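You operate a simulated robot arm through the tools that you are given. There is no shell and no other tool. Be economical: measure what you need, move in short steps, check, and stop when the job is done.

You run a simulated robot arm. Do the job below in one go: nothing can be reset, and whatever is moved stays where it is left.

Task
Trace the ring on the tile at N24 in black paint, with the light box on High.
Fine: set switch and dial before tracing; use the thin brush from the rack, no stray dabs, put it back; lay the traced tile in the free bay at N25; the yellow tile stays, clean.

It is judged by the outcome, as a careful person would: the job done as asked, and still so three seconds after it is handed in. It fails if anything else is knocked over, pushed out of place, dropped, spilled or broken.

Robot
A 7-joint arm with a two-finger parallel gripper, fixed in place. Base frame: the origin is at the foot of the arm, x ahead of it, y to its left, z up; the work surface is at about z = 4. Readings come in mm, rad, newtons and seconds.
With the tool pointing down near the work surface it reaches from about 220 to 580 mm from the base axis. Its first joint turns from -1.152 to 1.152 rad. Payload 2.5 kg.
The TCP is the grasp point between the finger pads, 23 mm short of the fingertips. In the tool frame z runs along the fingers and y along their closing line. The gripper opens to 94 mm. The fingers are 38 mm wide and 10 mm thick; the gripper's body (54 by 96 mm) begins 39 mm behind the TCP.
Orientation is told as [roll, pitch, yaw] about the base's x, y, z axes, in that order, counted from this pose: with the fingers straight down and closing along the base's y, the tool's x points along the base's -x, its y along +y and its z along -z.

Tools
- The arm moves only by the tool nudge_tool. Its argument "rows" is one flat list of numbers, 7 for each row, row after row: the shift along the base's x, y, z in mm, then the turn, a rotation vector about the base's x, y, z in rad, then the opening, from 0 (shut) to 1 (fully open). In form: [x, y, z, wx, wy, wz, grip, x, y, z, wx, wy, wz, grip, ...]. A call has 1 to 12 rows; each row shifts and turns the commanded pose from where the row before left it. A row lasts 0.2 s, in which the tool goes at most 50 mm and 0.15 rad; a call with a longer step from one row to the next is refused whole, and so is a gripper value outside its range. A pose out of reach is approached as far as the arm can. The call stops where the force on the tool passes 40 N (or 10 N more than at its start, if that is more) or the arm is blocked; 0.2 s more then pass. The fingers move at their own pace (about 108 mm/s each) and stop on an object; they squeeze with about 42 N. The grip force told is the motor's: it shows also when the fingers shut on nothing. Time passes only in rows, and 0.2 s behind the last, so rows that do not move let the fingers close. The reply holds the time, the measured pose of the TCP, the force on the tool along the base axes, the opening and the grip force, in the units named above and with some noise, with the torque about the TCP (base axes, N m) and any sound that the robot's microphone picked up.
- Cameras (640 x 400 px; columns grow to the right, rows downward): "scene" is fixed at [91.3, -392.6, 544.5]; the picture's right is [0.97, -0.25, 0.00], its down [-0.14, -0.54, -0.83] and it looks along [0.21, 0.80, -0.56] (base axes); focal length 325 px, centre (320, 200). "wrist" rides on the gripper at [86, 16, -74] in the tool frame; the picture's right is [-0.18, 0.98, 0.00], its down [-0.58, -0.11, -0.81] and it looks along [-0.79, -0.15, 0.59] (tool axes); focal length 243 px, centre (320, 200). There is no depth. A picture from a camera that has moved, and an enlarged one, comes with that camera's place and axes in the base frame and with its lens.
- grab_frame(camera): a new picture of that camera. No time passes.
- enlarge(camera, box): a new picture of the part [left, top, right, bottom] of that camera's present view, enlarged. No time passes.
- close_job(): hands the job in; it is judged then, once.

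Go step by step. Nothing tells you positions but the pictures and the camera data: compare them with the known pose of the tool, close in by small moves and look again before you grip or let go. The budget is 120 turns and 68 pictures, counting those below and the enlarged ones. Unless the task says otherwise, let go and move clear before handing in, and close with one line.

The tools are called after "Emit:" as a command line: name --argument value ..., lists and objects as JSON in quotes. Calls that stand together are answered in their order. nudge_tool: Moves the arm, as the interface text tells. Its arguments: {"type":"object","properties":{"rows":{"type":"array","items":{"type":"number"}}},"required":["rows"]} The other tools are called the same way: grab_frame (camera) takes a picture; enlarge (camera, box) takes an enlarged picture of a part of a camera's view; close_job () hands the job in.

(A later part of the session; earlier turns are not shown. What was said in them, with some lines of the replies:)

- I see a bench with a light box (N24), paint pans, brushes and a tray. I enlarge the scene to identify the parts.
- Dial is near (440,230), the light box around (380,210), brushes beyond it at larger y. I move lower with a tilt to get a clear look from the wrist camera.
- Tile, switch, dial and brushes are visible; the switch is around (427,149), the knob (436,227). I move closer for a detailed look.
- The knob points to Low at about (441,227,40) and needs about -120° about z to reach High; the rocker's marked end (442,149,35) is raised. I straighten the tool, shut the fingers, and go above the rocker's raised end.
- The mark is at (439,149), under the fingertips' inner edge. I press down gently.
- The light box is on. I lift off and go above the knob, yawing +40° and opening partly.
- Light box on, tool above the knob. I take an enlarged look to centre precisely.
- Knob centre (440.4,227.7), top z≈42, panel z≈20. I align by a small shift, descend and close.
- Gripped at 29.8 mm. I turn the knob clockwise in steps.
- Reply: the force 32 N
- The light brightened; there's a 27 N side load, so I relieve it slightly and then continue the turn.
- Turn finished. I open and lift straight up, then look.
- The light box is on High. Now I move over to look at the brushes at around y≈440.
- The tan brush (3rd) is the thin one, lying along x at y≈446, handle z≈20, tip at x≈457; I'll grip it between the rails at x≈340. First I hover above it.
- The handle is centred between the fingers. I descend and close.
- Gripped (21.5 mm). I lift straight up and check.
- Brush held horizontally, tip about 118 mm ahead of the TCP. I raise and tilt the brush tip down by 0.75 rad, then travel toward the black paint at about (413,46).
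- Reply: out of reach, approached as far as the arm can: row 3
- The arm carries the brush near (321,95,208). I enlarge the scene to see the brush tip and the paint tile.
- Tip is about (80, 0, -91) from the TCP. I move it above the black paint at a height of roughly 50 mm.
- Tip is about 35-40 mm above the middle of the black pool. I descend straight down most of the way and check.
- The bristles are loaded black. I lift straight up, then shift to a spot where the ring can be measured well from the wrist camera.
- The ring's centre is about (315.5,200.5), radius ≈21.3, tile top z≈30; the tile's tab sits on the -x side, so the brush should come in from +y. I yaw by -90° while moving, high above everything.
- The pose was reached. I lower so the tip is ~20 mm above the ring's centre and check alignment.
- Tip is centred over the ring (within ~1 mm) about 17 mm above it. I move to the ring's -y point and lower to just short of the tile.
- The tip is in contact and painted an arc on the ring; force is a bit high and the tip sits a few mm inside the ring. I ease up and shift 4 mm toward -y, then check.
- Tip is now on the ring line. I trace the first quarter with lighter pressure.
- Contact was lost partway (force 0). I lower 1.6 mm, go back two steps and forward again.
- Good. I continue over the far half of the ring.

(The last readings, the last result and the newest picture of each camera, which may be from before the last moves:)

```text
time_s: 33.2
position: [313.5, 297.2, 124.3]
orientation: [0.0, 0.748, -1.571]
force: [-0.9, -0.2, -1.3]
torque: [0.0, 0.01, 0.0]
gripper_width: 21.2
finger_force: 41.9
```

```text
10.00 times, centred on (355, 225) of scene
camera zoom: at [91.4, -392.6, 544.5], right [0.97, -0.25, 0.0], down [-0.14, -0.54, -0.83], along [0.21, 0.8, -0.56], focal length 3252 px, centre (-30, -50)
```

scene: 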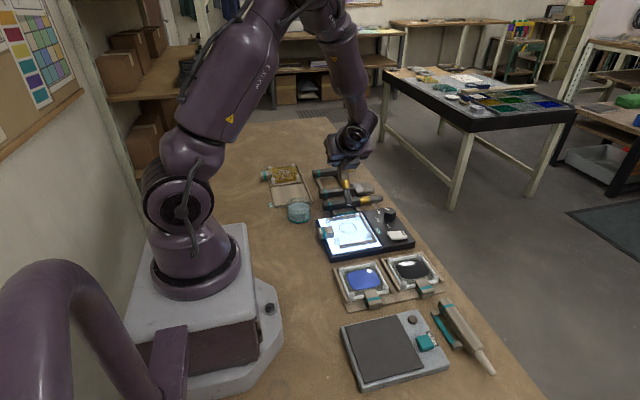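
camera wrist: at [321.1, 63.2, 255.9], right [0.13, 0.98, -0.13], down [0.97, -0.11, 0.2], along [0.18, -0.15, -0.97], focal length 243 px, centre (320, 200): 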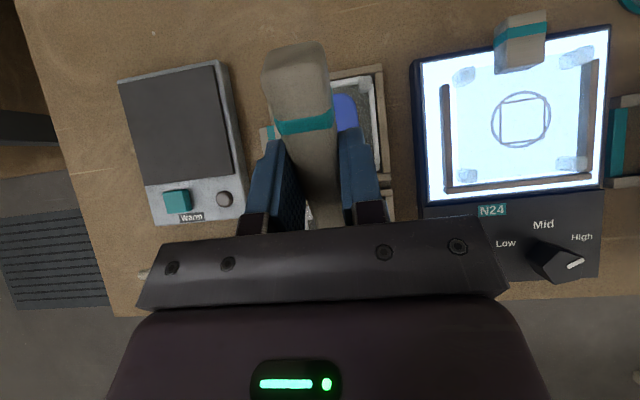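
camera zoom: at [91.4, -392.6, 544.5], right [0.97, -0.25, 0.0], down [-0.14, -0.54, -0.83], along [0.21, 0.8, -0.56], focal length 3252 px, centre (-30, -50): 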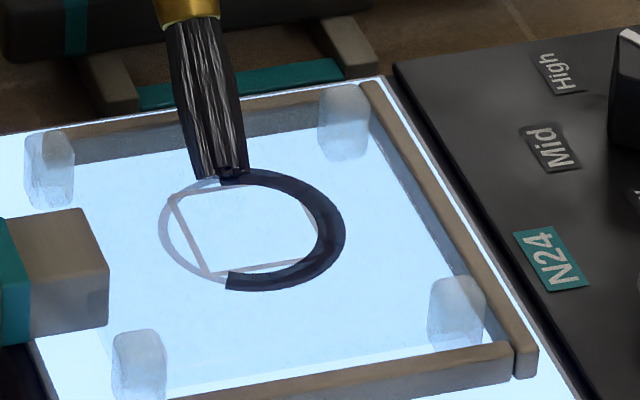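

Half the ring is black. I lower slightly and continue the third quarter.

Emit:
nudge_tool --rows '[0, -1, -1.6, 0, 0, 0, 0.1, -5.51, -0.73, 0, 0, 0, 0, 0.1, -5.14, -2.12, 0, 0, 0, 0, 0.1, -4.41, -3.39, 0, 0, 0, 0, 0.1, -3.39, -4.41, 0, 0, 0, 0, 0.1, -2.12, -5.14, 0, 0, 0, 0, 0.1, -0.73, -5.51, 0, 0, 0, 0, 0.1]'

Emit:
enlarge --camera "scene" --box '[325, 205, 385, 245]'

```text
time_s: 34.8
position: [293.1, 274.9, 123.1]
orientation: [-0.003, 0.751, -1.571]
force: [0.6, 6.4, 18.5]
torque: [-0.96, -0.02, -0.02]
gripper_width: 21.6
finger_force: 41.7
```

```text
10.00 times, centred on (355, 225) of scene
camera zoom: at [91.3, -392.6, 544.5], right [0.97, -0.25, 0.0], down [-0.14, -0.54, -0.83], along [0.21, 0.8, -0.56], focal length 3252 px, centre (-30, -50)
```

zoom: 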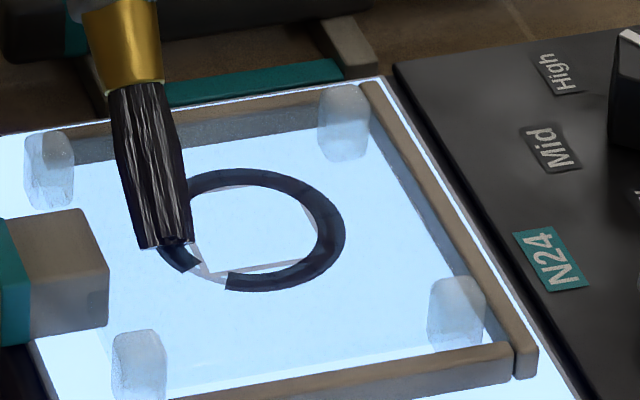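

Only a short gap remains. I finish the last arc and overlap a little.

Emit:
nudge_tool --rows '[0, 0, 0.6, 0, 0, 0, 0.1, 0.73, -5.51, 0, 0, 0, 0, 0.1, 2.12, -5.14, 0, 0, 0, 0, 0.1, 3.39, -4.41, 0, 0, 0, 0, 0.1, 4.41, -3.39, 0, 0, 0, 0, 0.1, 5.14, -2.12, 0, 0, 0, 0, 0.1]'

Emit:
enlarge --camera "scene" --box '[325, 205, 385, 245]'

```text
time_s: 36.2
position: [309.1, 253.4, 124.1]
orientation: [0.0, 0.752, -1.571]
force: [0.5, -0.7, -1.2]
torque: [-0.02, 0.01, 0.01]
gripper_width: 21.1
finger_force: 42.2
```

```text
10.00 times, centred on (355, 225) of scene
camera zoom: at [91.3, -392.6, 544.5], right [0.97, -0.25, 0.0], down [-0.14, -0.54, -0.83], along [0.21, 0.8, -0.56], focal length 3252 px, centre (-30, -50)
```

zoom: 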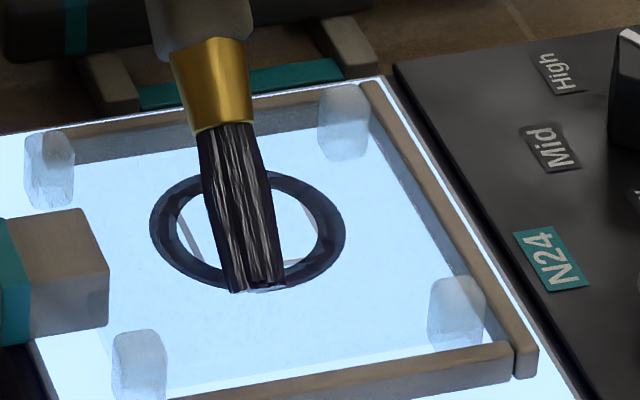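

The ring looks closed. I lift off and check it.

Emit:
nudge_tool --rows '[0, 0, 15, 0, 0, 0, 0.1, 0, 0, 30, 0, 0, 0, 0.1, 0, 30, 25, 0, 0, 0, 0.1]'

Emit:
enlarge --camera "scene" --box '[310, 170, 410, 250]'

```text
time_s: 37.0
position: [308.1, 284.0, 192.8]
orientation: [-0.001, 0.749, -1.572]
force: [-0.7, 0.3, -1.4]
torque: [0.01, 0.01, 0.02]
gripper_width: 21.4
finger_force: 41.5
```

```text
5.00 times, centred on (360, 210) of scene
camera zoom: at [91.3, -392.6, 544.5], right [0.97, -0.25, 0.0], down [-0.14, -0.54, -0.83], along [0.21, 0.8, -0.56], focal length 1626 px, centre (120, 150)
```

zoom: 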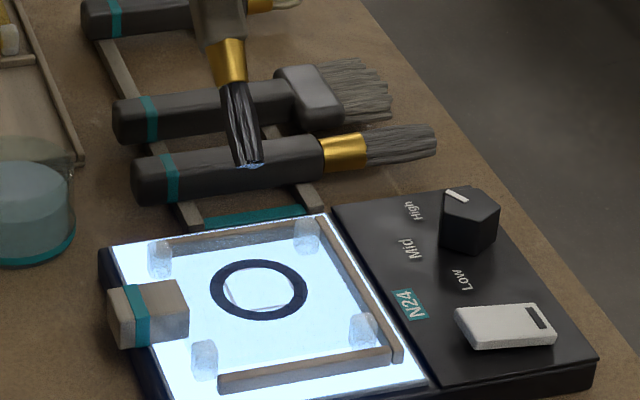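

The ring is fully traced and clean. Now I bring the brush back level: yaw back +90°, then untilt, staying high.

Emit:
nudge_tool --rows '[0, 4, 1, 0, 0, 0.1428, 0.1, 0, 4, 1, 0, 0, 0.1428, 0.1, 0, 4, 1, 0, 0, 0.1428, 0.1, 0, 4, 1, 0, 0, 0.1428, 0.1, 0, 4, 1, 0, 0, 0.1428, 0.1, 0, 4, 1, 0, 0, 0.1428, 0.1, 0, 4, 1, 0, 0, 0.1428, 0.1, 0, 4, 0, 0, 0, 0.1428, 0.1, 0, 4, 0, 0, 0, 0.1428, 0.1, 0, 4, 0, 0, 0, 0.1428, 0.1, 0, 4, 0, 0, 0, 0.1428, 0.1]'

Emit:
nudge_tool --rows '[0, 10, 0, 0, -0.15, 0, 0.1, 0, 10, 0, 0, -0.15, 0, 0.1, 0, 10, 0, 0, -0.15, 0, 0.1, 0, 10, 0, 0, -0.15, 0, 0.1, 0, 10, 0, 0, -0.15, 0, 0.1]'

```text
time_s: 39.4
position: [307.4, 327.9, 200.2]
orientation: [0.0, 0.751, 0.001]
force: [0.0, -0.5, -0.4]
torque: [-0.02, 0.04, -0.03]
gripper_width: 21.3
finger_force: 41.9
```

```text
time_s: 40.6
position: [309.9, 379.5, 200.9]
orientation: [0.0, -0.002, -0.001]
force: [-0.7, 0.6, -1.6]
torque: [0.0, 0.03, -0.01]
gripper_width: 21.1
finger_force: 42.4
```

Level again. I move over the brush's slot at about z=100 and inspect its attitude.

Emit:
nudge_tool --rows '[11, 22, -20, 0, 0, 0, 0.1, 11, 22, -30, 0, 0, 0, 0.1, 10, 22.5, -30, 0, 0, 0, 0.1, 0, 0, -20, 0, 0, 0, 0.1]'

Emit:
enlarge --camera "scene" --box '[290, 120, 400, 200]'

```text
time_s: 41.6
position: [340.3, 444.8, 100.8]
orientation: [0.001, 0.001, 0.001]
force: [-1.0, -0.8, -0.2]
torque: [0.01, -0.02, -0.01]
gripper_width: 21.5
finger_force: 42.1
```

```text
5.00 times, centred on (345, 160) of scene
camera zoom: at [91.4, -392.6, 544.5], right [0.97, -0.25, 0.0], down [-0.14, -0.54, -0.83], along [0.21, 0.8, -0.56], focal length 1626 px, centre (195, 400)
```

zoom: 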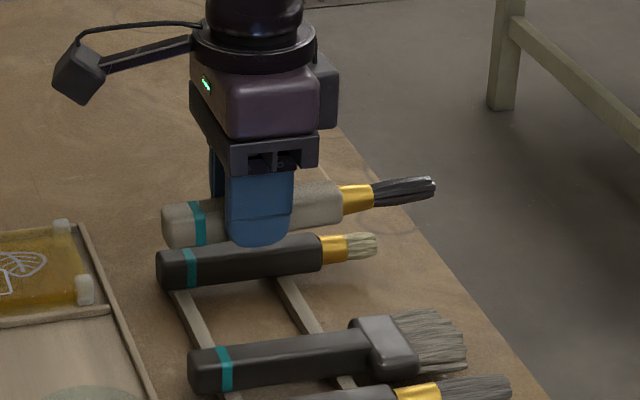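

The brush is nearly level (slightly tip-up), so I add 0.03 rad and lower to just above its rails.

Emit:
nudge_tool --rows '[0.4, 0.8, -30, 0, 0.03, 0, 0.1, 0, 0, -25, 0, 0, 0, 0.1, 0, 0, -10, 0, 0, 0, 0.1, 0, 0, -1.5, 0, 0, 0, 0.1]'

Emit:
enlarge --camera "scene" --box '[290, 130, 400, 210]'

```text
time_s: 42.6
position: [341.3, 445.9, 33.7]
orientation: [-0.001, 0.03, 0.001]
force: [-0.3, -0.7, -0.6]
torque: [0.01, 0.01, 0.02]
gripper_width: 21.5
finger_force: 42.2
```

```text
5.00 times, centred on (345, 170) of scene
camera zoom: at [91.3, -392.6, 544.5], right [0.97, -0.25, 0.0], down [-0.14, -0.54, -0.83], along [0.21, 0.8, -0.56], focal length 1626 px, centre (195, 350)
```

zoom: 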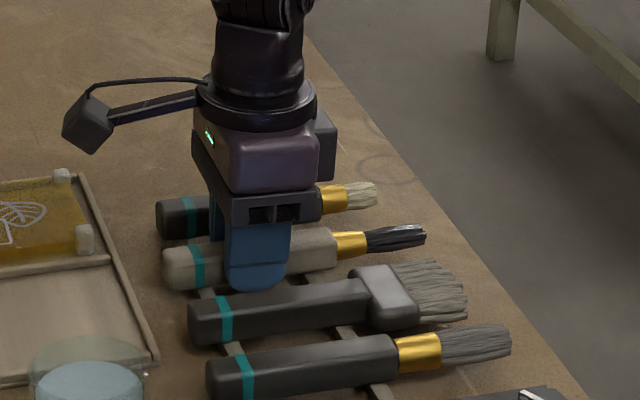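

Emit:
nudge_tool --rows '[0, 0, -1, 0, 0, 0, 0.1, 0, 0, -1, 0, 0, 0, 0.1]'

```text
time_s: 43.2
position: [341.8, 446.9, 33.2]
orientation: [0.0, 0.029, 0.001]
force: [-2.2, -5.5, 11.7]
torque: [-0.16, 0.48, 0.21]
gripper_width: 21.1
finger_force: 42.4
```

Contact with the rails (≈12 N). I release to a modest opening and lift straight up.

Emit:
nudge_tool --rows '[0, 0, 0.8, 0, 0, 0, 0.1, 0, 0, 0, 0, 0, 0, 0.35, 0, 0, 0, 0, 0, 0, 0.6, 0, 0, 0, 0, 0, 0, 0.6, 0, 0, 20, 0, 0, 0, 0.6, 0, 0, 40, 0, 0, 0, 0.6, 0, 0, 40, 0, -0.03, 0, 0.6, -20, -20, 40, 0, 0, 0, 0.6]'

Emit:
enlarge --camera "scene" --box '[245, 130, 405, 250]'

Emit:
grab_frame --camera "wrist"

```text
time_s: 45.0
position: [321.5, 425.7, 171.8]
orientation: [-0.001, 0.0, 0.001]
force: [1.0, -0.2, 0.3]
torque: [0.0, 0.01, 0.01]
gripper_width: 56.3
finger_force: 0.1
```

```text
3.33 times, centred on (325, 190) of scene
camera zoom: at [91.4, -392.6, 544.5], right [0.97, -0.25, 0.0], down [-0.14, -0.54, -0.83], along [0.21, 0.8, -0.56], focal length 1084 px, centre (303, 233)
```

zoom: 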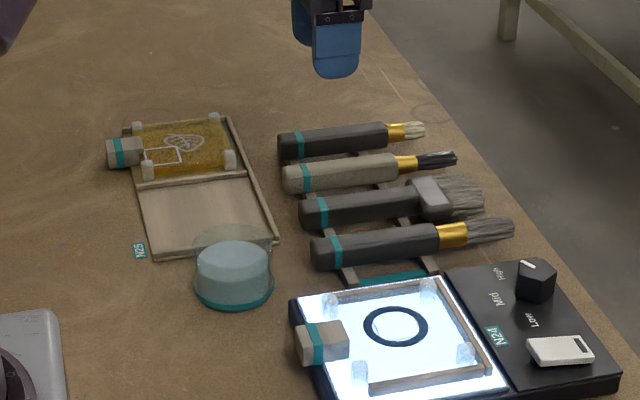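

```text
19 pictures are left
camera wrist: at [233.9, 441.0, 245.6], right [0.18, 0.98, 0.0], down [0.58, -0.11, 0.81], along [0.79, -0.15, -0.59], focal length 243 px, centre (320, 200)
```

wrist: 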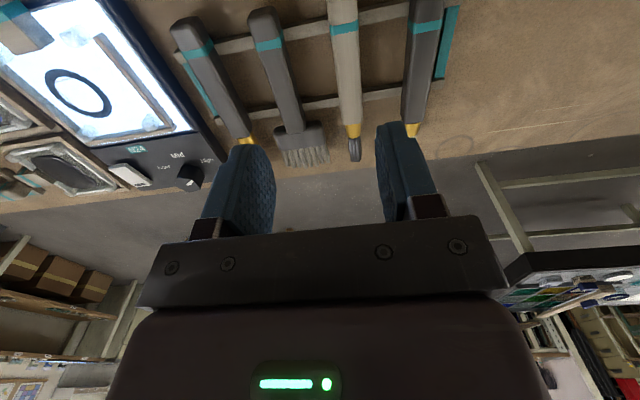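

The brush is back on its rack. Now I test the reach for placing the tile at N25: tilt 0.4 and go over where its tab will be, roughly (159,424), looking at the free bay.

Emit:
nudge_tool --rows '[-25, 0, 10, 0, 0.1, 0, 0.8, -25, 0, 10, 0, 0.1, 0, 0.8, -28, 0, 5, 0, 0.1, 0, 0.8, -28, 0, 0, 0, 0.1, 0, 0.8, -28, 0, 0, 0, 0, 0, 0.8, -28, 0, 0, 0, 0, 0, 0.8]'

Emit:
grab_frame --camera "wrist"

```text
time_s: 46.4
position: [160.0, 426.1, 198.8]
orientation: [-0.001, 0.401, 0.0]
force: [-0.7, -0.4, -0.5]
torque: [0.0, -0.01, -0.01]
gripper_width: 75.1
finger_force: 0.1
```

```text
18 pictures are left
camera wrist: at [108.1, 441.4, 299.1], right [0.17, 0.98, -0.07], down [0.85, -0.11, 0.52], along [0.5, -0.15, -0.85], focal length 243 px, centre (320, 200)
```

wrist: 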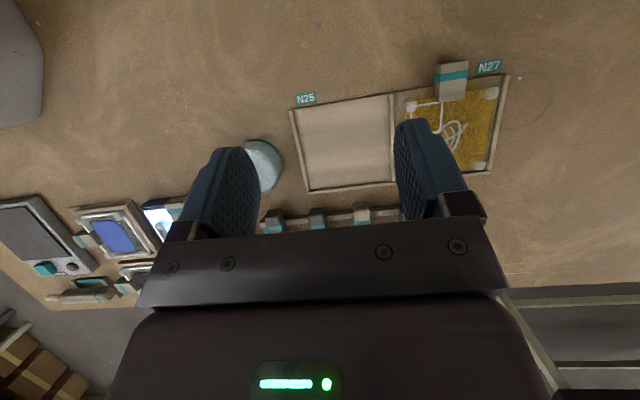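

Reach works. I enlarge the bay for its geometry, with the yellow tile (N27) as the reference layout.

Emit:
enlarge --camera "wrist" --box '[270, 50, 530, 212]'

```text
2.46 times, centred on (400, 131) of wrist
camera zoom: at [108.1, 441.4, 299.1], right [0.17, 0.98, -0.07], down [0.85, -0.11, 0.52], along [0.5, -0.15, -0.85], focal length 597 px, centre (123, 370)
```

zoom: 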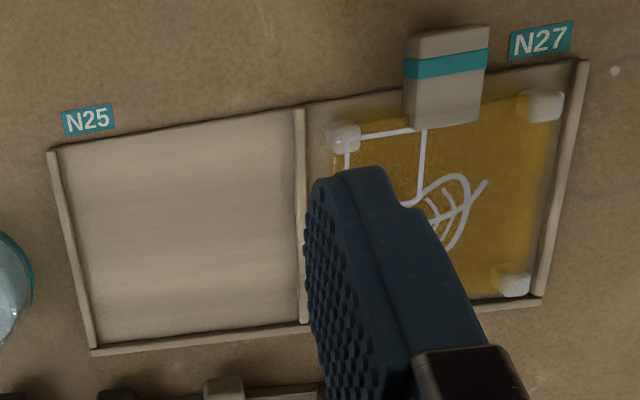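

Free bay spans about x 156–262, y 380–489 (centre (209,434.5)). Now I go over the N24 tile's tab, keeping the 0.4 tilt.

Emit:
nudge_tool --rows '[17, -38, 0, 0, 0, 0, 0.6, 17, -38, 0, 0, 0, 0, 0.6, 17, -38, 0, 0, 0, 0, 0.6, 17, -38, -10, 0, 0, 0, 0.6, 17, -39, -25, 0, 0, 0, 0.6, 15, -39, -35, 0, 0, 0, 0.6]'

Emit:
enlarge --camera "wrist" --box '[220, 20, 420, 180]'

Emit:
enlarge --camera "scene" --box '[305, 205, 365, 255]'

```text
refused: row 6 steps farther than a row can; nothing moved
```

```text
2.50 times, centred on (320, 100) of wrist
camera zoom: at [108.1, 441.4, 299.1], right [0.17, 0.98, -0.07], down [0.85, -0.11, 0.52], along [0.5, -0.15, -0.85], focal length 606 px, centre (320, 450)
```

zoom: 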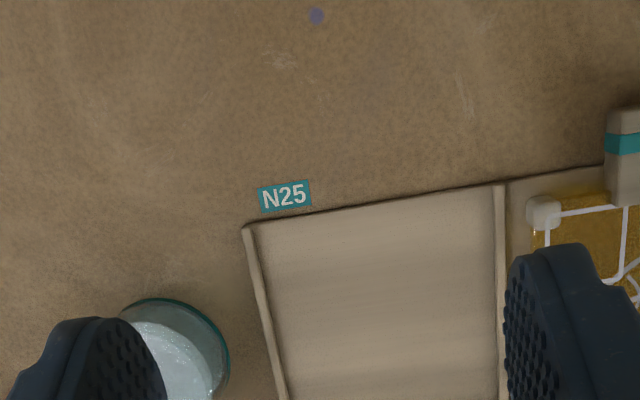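

```text
8.00 times, centred on (335, 230) of scene
camera zoom: at [91.4, -392.6, 544.5], right [0.97, -0.25, 0.0], down [-0.14, -0.54, -0.83], along [0.21, 0.8, -0.56], focal length 2602 px, centre (200, -40)
```

zoom: 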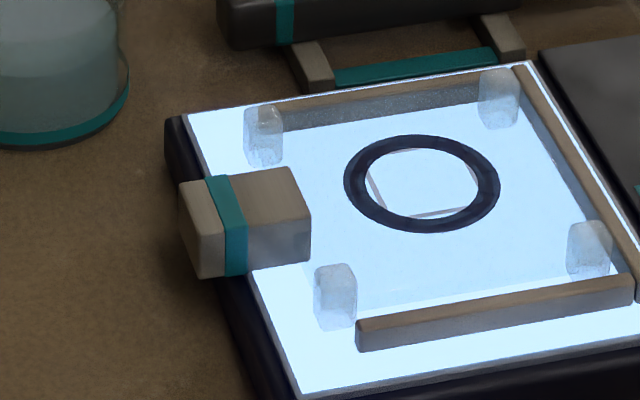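

Emit:
nudge_tool --rows '[17, -38, 0, 0, 0, 0, 0.6, 17, -38, 0, 0, 0, 0, 0.6, 17, -38, 0, 0, 0, 0, 0.6, 17, -38, -15, 0, 0, 0, 0.6, 17, -38, -20, 0, 0, 0, 0.6, 16, -38, -20, 0, 0, 0, 0.6, 0, -2, -10, 0, 0, 0, 0.6]'

Emit:
enlarge --camera "wrist" --box '[220, 20, 420, 180]'

```text
time_s: 48.0
position: [259.7, 195.3, 132.5]
orientation: [-0.001, 0.401, 0.002]
force: [-0.3, -0.7, 0.0]
torque: [0.01, -0.02, -0.03]
gripper_width: 56.3
finger_force: 0.0
```

```text
2.50 times, centred on (320, 100) of wrist
camera zoom: at [210.0, 210.5, 233.3], right [0.17, 0.98, -0.07], down [0.85, -0.11, 0.52], along [0.5, -0.15, -0.85], focal length 606 px, centre (320, 450)
```

zoom: 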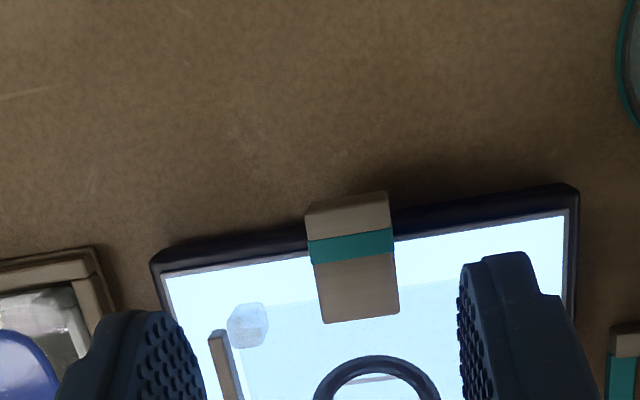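

The tab spans x≈240–273, y≈186–211, top z≈48, with corner posts at x≈270. I narrow the opening to 40 mm and come down around the tab's outer part at x≈249.

Emit:
nudge_tool --rows '[-5, 1.7, -20, 0, 0, 0, 0.43, -5.7, 1.7, -25, 0, 0, 0, 0.43, 0, 0, -12, 0, 0, 0, 0.43]'

Emit:
enlarge --camera "wrist" --box '[220, 60, 420, 220]'

Emit:
enlarge --camera "scene" --box '[300, 195, 390, 255]'

```text
time_s: 48.8
position: [248.5, 200.4, 75.0]
orientation: [0.0, 0.399, 0.001]
force: [-0.3, -0.1, 0.6]
torque: [-0.03, 0.0, -0.01]
gripper_width: 40.5
finger_force: 0.0
```

```text
2.50 times, centred on (320, 140) of wrist
camera zoom: at [198.5, 215.2, 176.4], right [0.17, 0.98, -0.07], down [0.85, -0.11, 0.52], along [0.5, -0.15, -0.85], focal length 606 px, centre (320, 350)
```

zoom: 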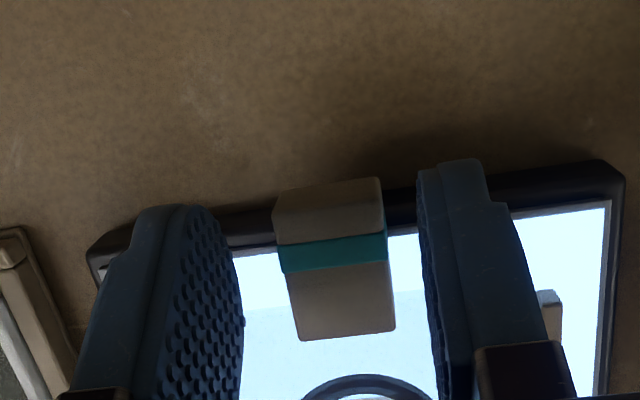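

```text
6.67 times, centred on (345, 225) of scene
camera zoom: at [91.3, -392.6, 544.5], right [0.97, -0.25, 0.0], down [-0.14, -0.54, -0.83], along [0.21, 0.8, -0.56], focal length 2168 px, centre (153, 33)
```

zoom: 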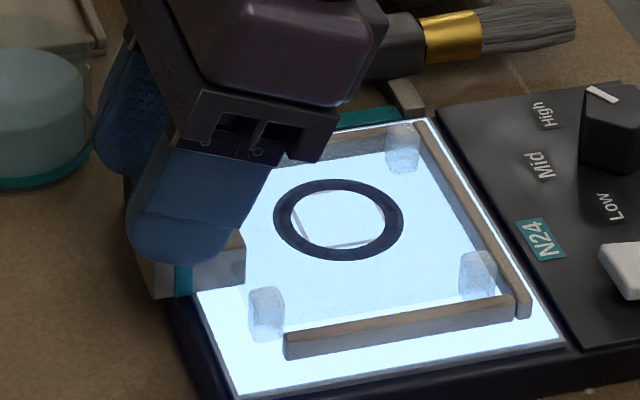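

The tab is centred between the fingers. I descend 17 mm gently.

Emit:
nudge_tool --rows '[0, 0, -9, 0, 0, 0, 0.43, 0, 0, -5, 0, 0, 0, 0.43, 0, 0, -3, 0, 0, 0, 0.43]'

Emit:
enlarge --camera "scene" --box '[300, 195, 390, 255]'

```text
time_s: 49.6
position: [248.4, 199.8, 58.6]
orientation: [0.0, 0.399, -0.001]
force: [0.0, 0.8, 0.8]
torque: [0.03, -0.01, 0.0]
gripper_width: 40.4
finger_force: 0.1
```

```text
6.67 times, centred on (345, 225) of scene
camera zoom: at [91.3, -392.6, 544.5], right [0.97, -0.25, 0.0], down [-0.14, -0.54, -0.83], along [0.21, 0.8, -0.56], focal length 2168 px, centre (153, 33)
```

zoom: 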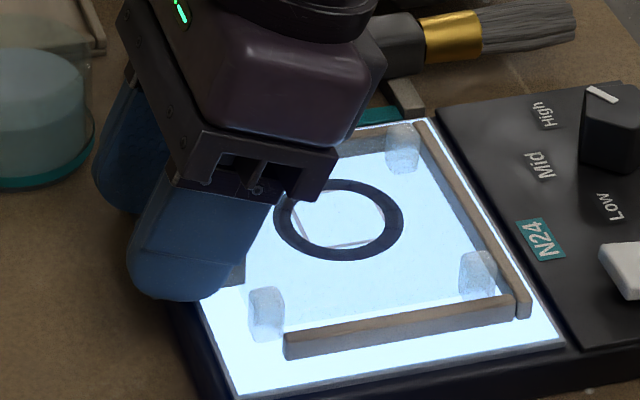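

Fingers cover the tab with no contact force. I close gently.

Emit:
nudge_tool --rows '[0, 0, 0, 0, 0, 0, 0.3, 0, 0, 0, 0, 0, 0, 0.15, 0, 0, 0, 0, 0, 0, 0.15, 0, 0, 0, 0, 0, 0, 0.15]'

```text
time_s: 50.6
position: [249.7, 199.2, 59.0]
orientation: [0.0, 0.4, -0.001]
force: [0.1, -0.3, -0.4]
torque: [0.01, 0.01, 0.06]
gripper_width: 25.3
finger_force: 42.3
```

Gripped (25.3 mm). I lift slowly and check the tile hangs level.

Emit:
nudge_tool --rows '[0, 0, 4, 0, 0, 0, 0.1, 0, 0, 8, 0, 0, 0, 0.1, 0, 0, 15, 0, 0, 0, 0.1, 0, 0, 20, 0, 0, 0, 0.1, 0, 0, 25, 0, 0, 0, 0.1]'

Emit:
enlarge --camera "scene" --box '[290, 160, 410, 250]'

```text
time_s: 51.8
position: [249.8, 198.8, 131.0]
orientation: [0.0, 0.4, -0.001]
force: [0.1, -0.7, -0.5]
torque: [0.03, 0.01, 0.02]
gripper_width: 25.1
finger_force: 42.5
```

```text
4.44 times, centred on (350, 205) of scene
camera zoom: at [91.4, -392.6, 544.5], right [0.97, -0.25, 0.0], down [-0.14, -0.54, -0.83], along [0.21, 0.8, -0.56], focal length 1446 px, centre (187, 178)
```

zoom: 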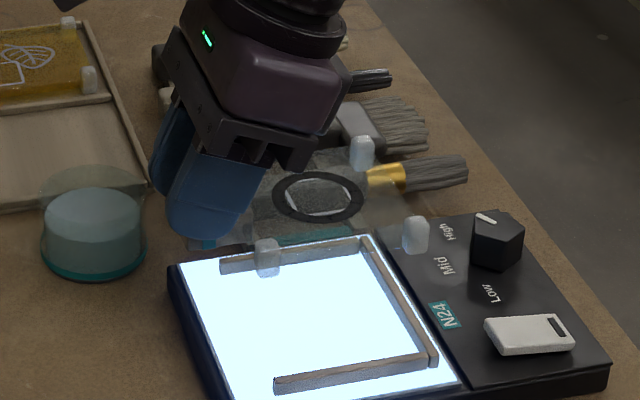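

The tile hangs level. I carry it high over to the free bay (shift about -106, +235).

Emit:
nudge_tool --rows '[0, 0, 15, 0, 0, 0, 0.1, -8, 17, 10, 0, 0, 0, 0.1, -14, 31, 0, 0, 0, 0, 0.1, -14, 31, 0, 0, 0, 0, 0.1, -14, 31, 0, 0, 0, 0, 0.1, -14, 31, 0, 0, 0, 0, 0.1, -14, 31, 0, 0, 0, 0, 0.1, -14, 31, 0, 0, 0, 0, 0.1, -14, 32, 0, 0, 0, 0, 0.1]'

```text
time_s: 53.8
position: [144.4, 435.8, 155.2]
orientation: [0.0, 0.401, 0.0]
force: [0.2, 0.8, -1.6]
torque: [-0.03, 0.03, 0.0]
gripper_width: 25.1
finger_force: 41.9
```

Emit:
nudge_tool --rows '[0, 0, -30, 0, 0, 0, 0.1, 0, 0, -30, 0, 0, 0, 0.1, 0, 0, -20, 0, 0, 0, 0.1]'

Emit:
enlarge --camera "scene" --box '[230, 130, 350, 220]'

Emit:
grab_frame --camera "wrist"

```text
time_s: 54.6
position: [144.5, 435.2, 74.5]
orientation: [-0.001, 0.399, -0.001]
force: [0.2, -0.2, -0.3]
torque: [0.0, 0.03, 0.02]
gripper_width: 24.8
finger_force: 41.8
```

```text
4.44 times, centred on (290, 175) of scene
camera zoom: at [91.3, -392.6, 544.5], right [0.97, -0.25, 0.0], down [-0.14, -0.54, -0.83], along [0.21, 0.8, -0.56], focal length 1446 px, centre (453, 311)
```

zoom: 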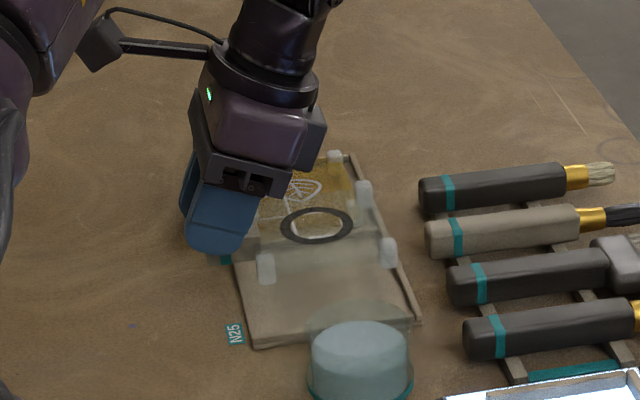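

```text
8 pictures are left
camera wrist: at [93.1, 450.7, 176.3], right [0.17, 0.98, -0.07], down [0.85, -0.11, 0.52], along [0.5, -0.15, -0.85], focal length 243 px, centre (320, 200)
```

wrist: 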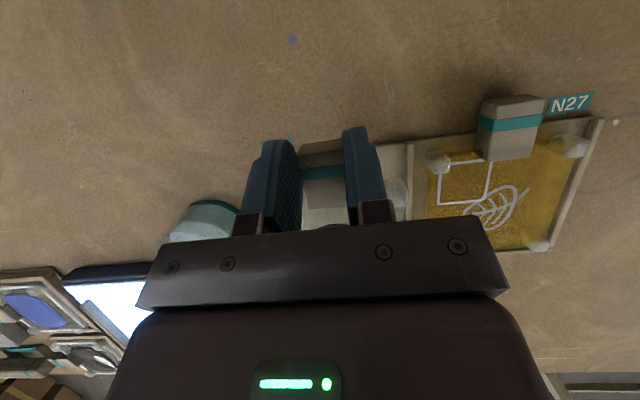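

The tile is above the bay. I enlarge the wrist view to judge its edge against the divider.

Emit:
enlarge --camera "wrist" --box '[200, 110, 450, 240]'

```text
2.56 times, centred on (325, 175) of wrist
camera zoom: at [93.1, 450.7, 176.3], right [0.17, 0.98, -0.07], down [0.85, -0.11, 0.52], along [0.5, -0.15, -0.85], focal length 621 px, centre (307, 264)
```

zoom: 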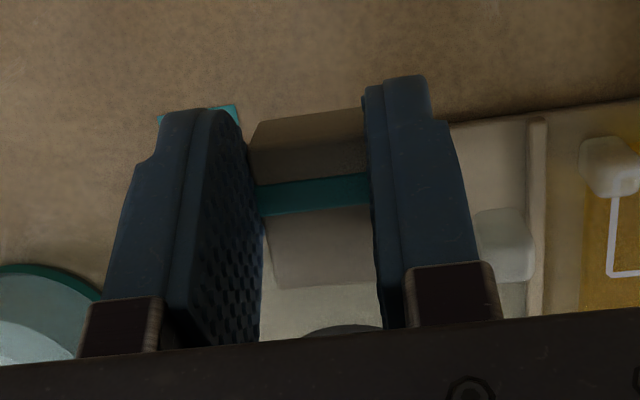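

The tile's edge clears the divider by ~6 mm, as wanted, and x matches the yellow tile's layout. I lower toward the floor of the bay.

Emit:
nudge_tool --rows '[0.5, -1, -15, 0, 0, 0, 0.1, 0, 0, -8, 0, 0, 0, 0.1, 0, 0, -4, 0, 0, 0, 0.1]'

Emit:
enlarge --camera "scene" --box '[230, 130, 350, 220]'

```text
time_s: 55.4
position: [144.8, 433.8, 48.3]
orientation: [0.0, 0.4, -0.001]
force: [-0.5, -0.1, -0.5]
torque: [0.02, 0.02, 0.02]
gripper_width: 25.0
finger_force: 41.9
```

```text
4.44 times, centred on (290, 175) of scene
camera zoom: at [91.3, -392.6, 544.5], right [0.97, -0.25, 0.0], down [-0.14, -0.54, -0.83], along [0.21, 0.8, -0.56], focal length 1446 px, centre (453, 311)
```

zoom: 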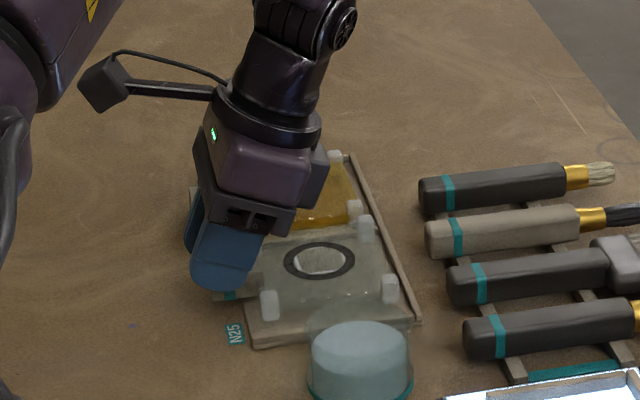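

Emit:
nudge_tool --rows '[0, 0, -2, 0, 0, 0, 0.1, 0, 0, -2, 0, 0, 0, 0.1]'

```text
time_s: 56.0
position: [143.2, 433.7, 44.8]
orientation: [0.002, 0.4, 0.0]
force: [1.0, 0.0, -0.7]
torque: [0.04, 0.07, -0.02]
gripper_width: 25.0
finger_force: 42.1
```

Emit:
nudge_tool --rows '[0, 0, -1, 0, 0, 0, 0.1, 0, 0, -1, 0, 0, 0, 0.1]'

```text
time_s: 56.6
position: [145.0, 433.9, 43.2]
orientation: [-0.001, 0.399, -0.001]
force: [0.1, 0.0, -0.4]
torque: [-0.03, 0.05, 0.01]
gripper_width: 25.1
finger_force: 42.2
```

Emit:
nudge_tool --rows '[0, 0, -1, 0, 0, 0, 0.1, 0, 0, -1, 0, 0, 0, 0.1]'

```text
time_s: 57.2
position: [143.4, 433.3, 40.0]
orientation: [-0.001, 0.399, -0.002]
force: [-1.0, 0.7, -0.5]
torque: [0.02, -0.02, 0.01]
gripper_width: 25.2
finger_force: 42.5
```

Emit:
nudge_tool --rows '[0, 0, -1, 0, 0, 0, 0.1, 0, 0, -1, 0, 0, 0, 0.1]'

```text
time_s: 57.8
position: [143.9, 433.8, 40.3]
orientation: [0.0, 0.4, 0.0]
force: [-0.2, -11.7, 27.2]
torque: [-0.33, -0.47, -0.1]
gripper_width: 25.2
finger_force: 41.6
```

Contact (27 N). I ease up 1 mm and look before releasing.

Emit:
nudge_tool --rows '[0, 0, 1.2, 0, 0, 0, 0.1]'

Emit:
enlarge --camera "scene" --box '[260, 155, 340, 215]'

```text
time_s: 58.2
position: [144.1, 432.6, 39.6]
orientation: [0.003, 0.399, -0.001]
force: [1.4, -7.6, 21.2]
torque: [-0.23, -0.3, -0.09]
gripper_width: 24.9
finger_force: 42.2
```

```text
6.67 times, centred on (300, 185) of scene
camera zoom: at [91.3, -392.7, 544.5], right [0.97, -0.25, 0.0], down [-0.14, -0.54, -0.83], along [0.21, 0.8, -0.56], focal length 2168 px, centre (453, 300)
```

zoom: 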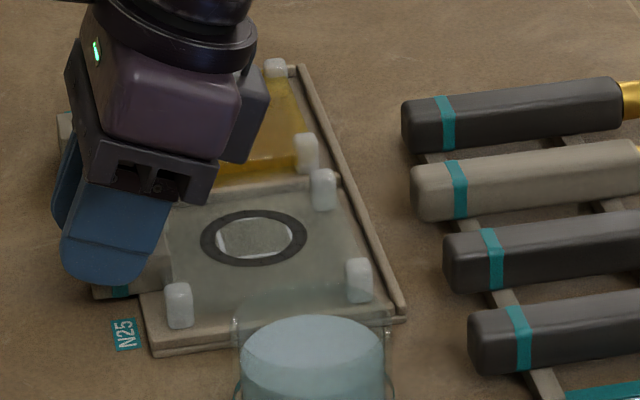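

The tile is hard against the divider at +y with a larger gap at -y. I lift a little, shift 6 mm toward -y and lower again.

Emit:
nudge_tool --rows '[0, 0, 5, 0, 0, 0, 0.1, 0, 0, 8, 0, 0, 0, 0.1, 0, -6, 0, 0, 0, 0, 0.1, 0, 0, -6, 0, 0, 0, 0.1, 0, 0, -4, 0, 0, 0, 0.1]'

Emit:
enlarge --camera "scene" --box '[260, 155, 340, 215]'

```text
time_s: 59.4
position: [144.0, 426.9, 42.5]
orientation: [0.001, 0.401, 0.0]
force: [-0.1, 0.1, -0.7]
torque: [0.01, 0.04, 0.02]
gripper_width: 25.0
finger_force: 42.1
```

```text
6.67 times, centred on (300, 185) of scene
camera zoom: at [91.3, -392.6, 544.5], right [0.97, -0.25, 0.0], down [-0.14, -0.54, -0.83], along [0.21, 0.8, -0.56], focal length 2168 px, centre (453, 300)
```

zoom: 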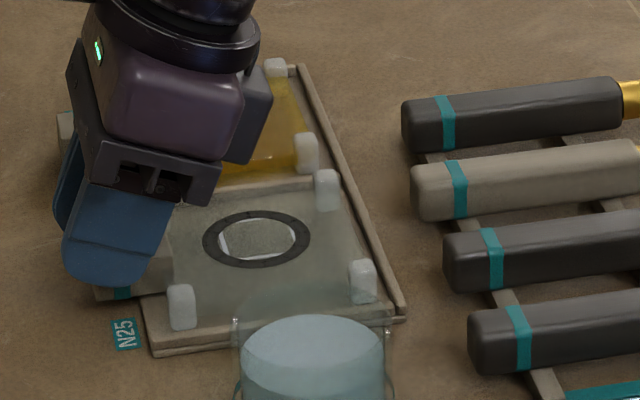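

Emit:
nudge_tool --rows '[0, 0, -1.5, 0, 0, 0, 0.1, 0, 0, -1, 0, 0, 0, 0.1]'

```text
time_s: 60.0
position: [145.0, 427.1, 40.8]
orientation: [0.001, 0.401, -0.001]
force: [0.1, 0.4, -1.1]
torque: [0.03, 0.06, 0.0]
gripper_width: 24.8
finger_force: 41.8
```

Emit:
nudge_tool --rows '[0, 0, -1, 0, 0, 0, 0.1, 0, 0, -1, 0, 0, 0, 0.1]'

```text
time_s: 60.6
position: [144.8, 427.7, 40.1]
orientation: [0.001, 0.402, 0.0]
force: [-1.6, -10.5, 26.7]
torque: [-0.26, -0.41, -0.13]
gripper_width: 25.0
finger_force: 42.0
```

Contact at the same height with no side obstacle: the tile is on the bay's floor. I ease up and release slowly, staying narrow, then withdraw along the fingers' direction upward.

Emit:
nudge_tool --rows '[0, 0, 1.5, 0, 0, 0, 0.1, 0, 0, 0, 0, 0, 0, 0.3, 0, 0, 0, 0, 0, 0, 0.42, 0, 0, 0, 0, 0, 0, 0.42, 0, 0, 10, 0, 0, 0, 0.42, 0, 0, 30, 0, 0, 0, 0.42, 0, 0, 40, 0, 0, 0, 0.42, 0, 0, 40, 0, 0, 0, 0.42, 0, -10, 40, 0, 0, 0, 0.42]'

Emit:
enlarge --camera "scene" --box '[250, 150, 350, 225]'

```text
time_s: 62.6
position: [144.3, 418.6, 199.2]
orientation: [-0.002, 0.401, 0.001]
force: [0.3, 0.2, -0.3]
torque: [0.02, 0.02, 0.02]
gripper_width: 39.5
finger_force: 0.0
```

```text
5.33 times, centred on (300, 188) of scene
camera zoom: at [91.4, -392.6, 544.5], right [0.97, -0.25, 0.0], down [-0.14, -0.54, -0.83], along [0.21, 0.8, -0.56], focal length 1735 px, centre (427, 267)
```

zoom: 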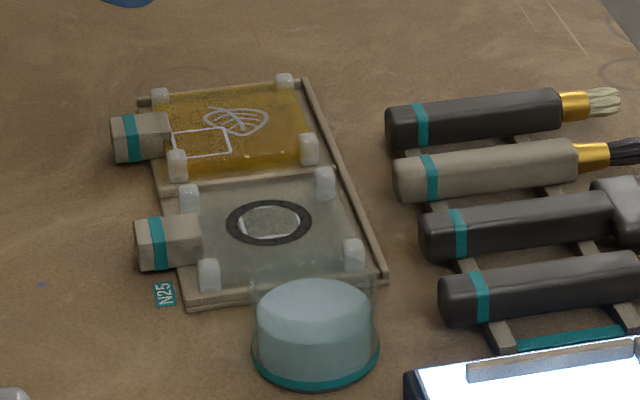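

The tile lies in the bay with its ring intact. One overhead check and one overall check.

Emit:
enlarge --camera "wrist" --box '[240, 40, 540, 220]'

Emit:
grab_frame --camera "scene"

```text
2.13 times, centred on (390, 130) of wrist
camera zoom: at [93.7, 433.0, 301.3], right [0.17, 0.98, -0.07], down [0.85, -0.11, 0.52], along [0.5, -0.15, -0.85], focal length 518 px, centre (171, 349)
```

zoom: 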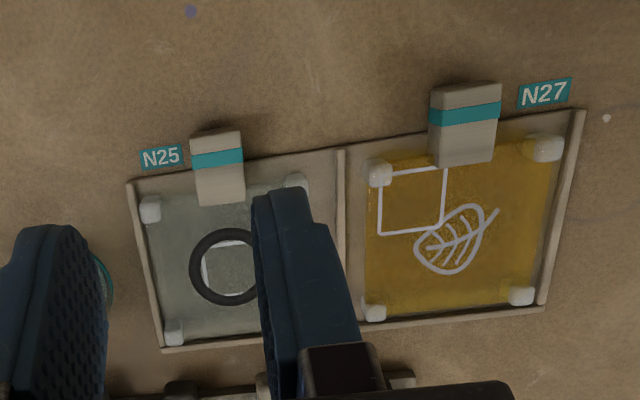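

```text
1 pictures are left
```

scene: 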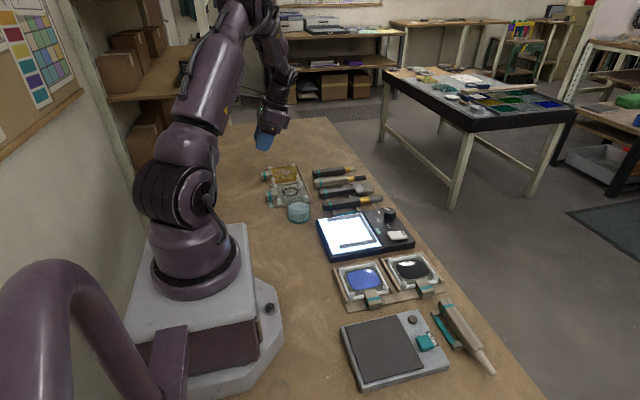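

The traced tile is flat inside bay N25, the yellow tile and everything else are undisturbed, the brush is back on its rack and the light box is on High. The arm is clear, so I hand in.

Emit:
close_job

```text
The job is handed in.
```

The ring on the N24 tile is traced in black with the light box on High. The thin brush is back on its rack, and the tile lies in bay N25, about 5 mm off centre toward the jar side; the yellow tile was not touched and is clean.
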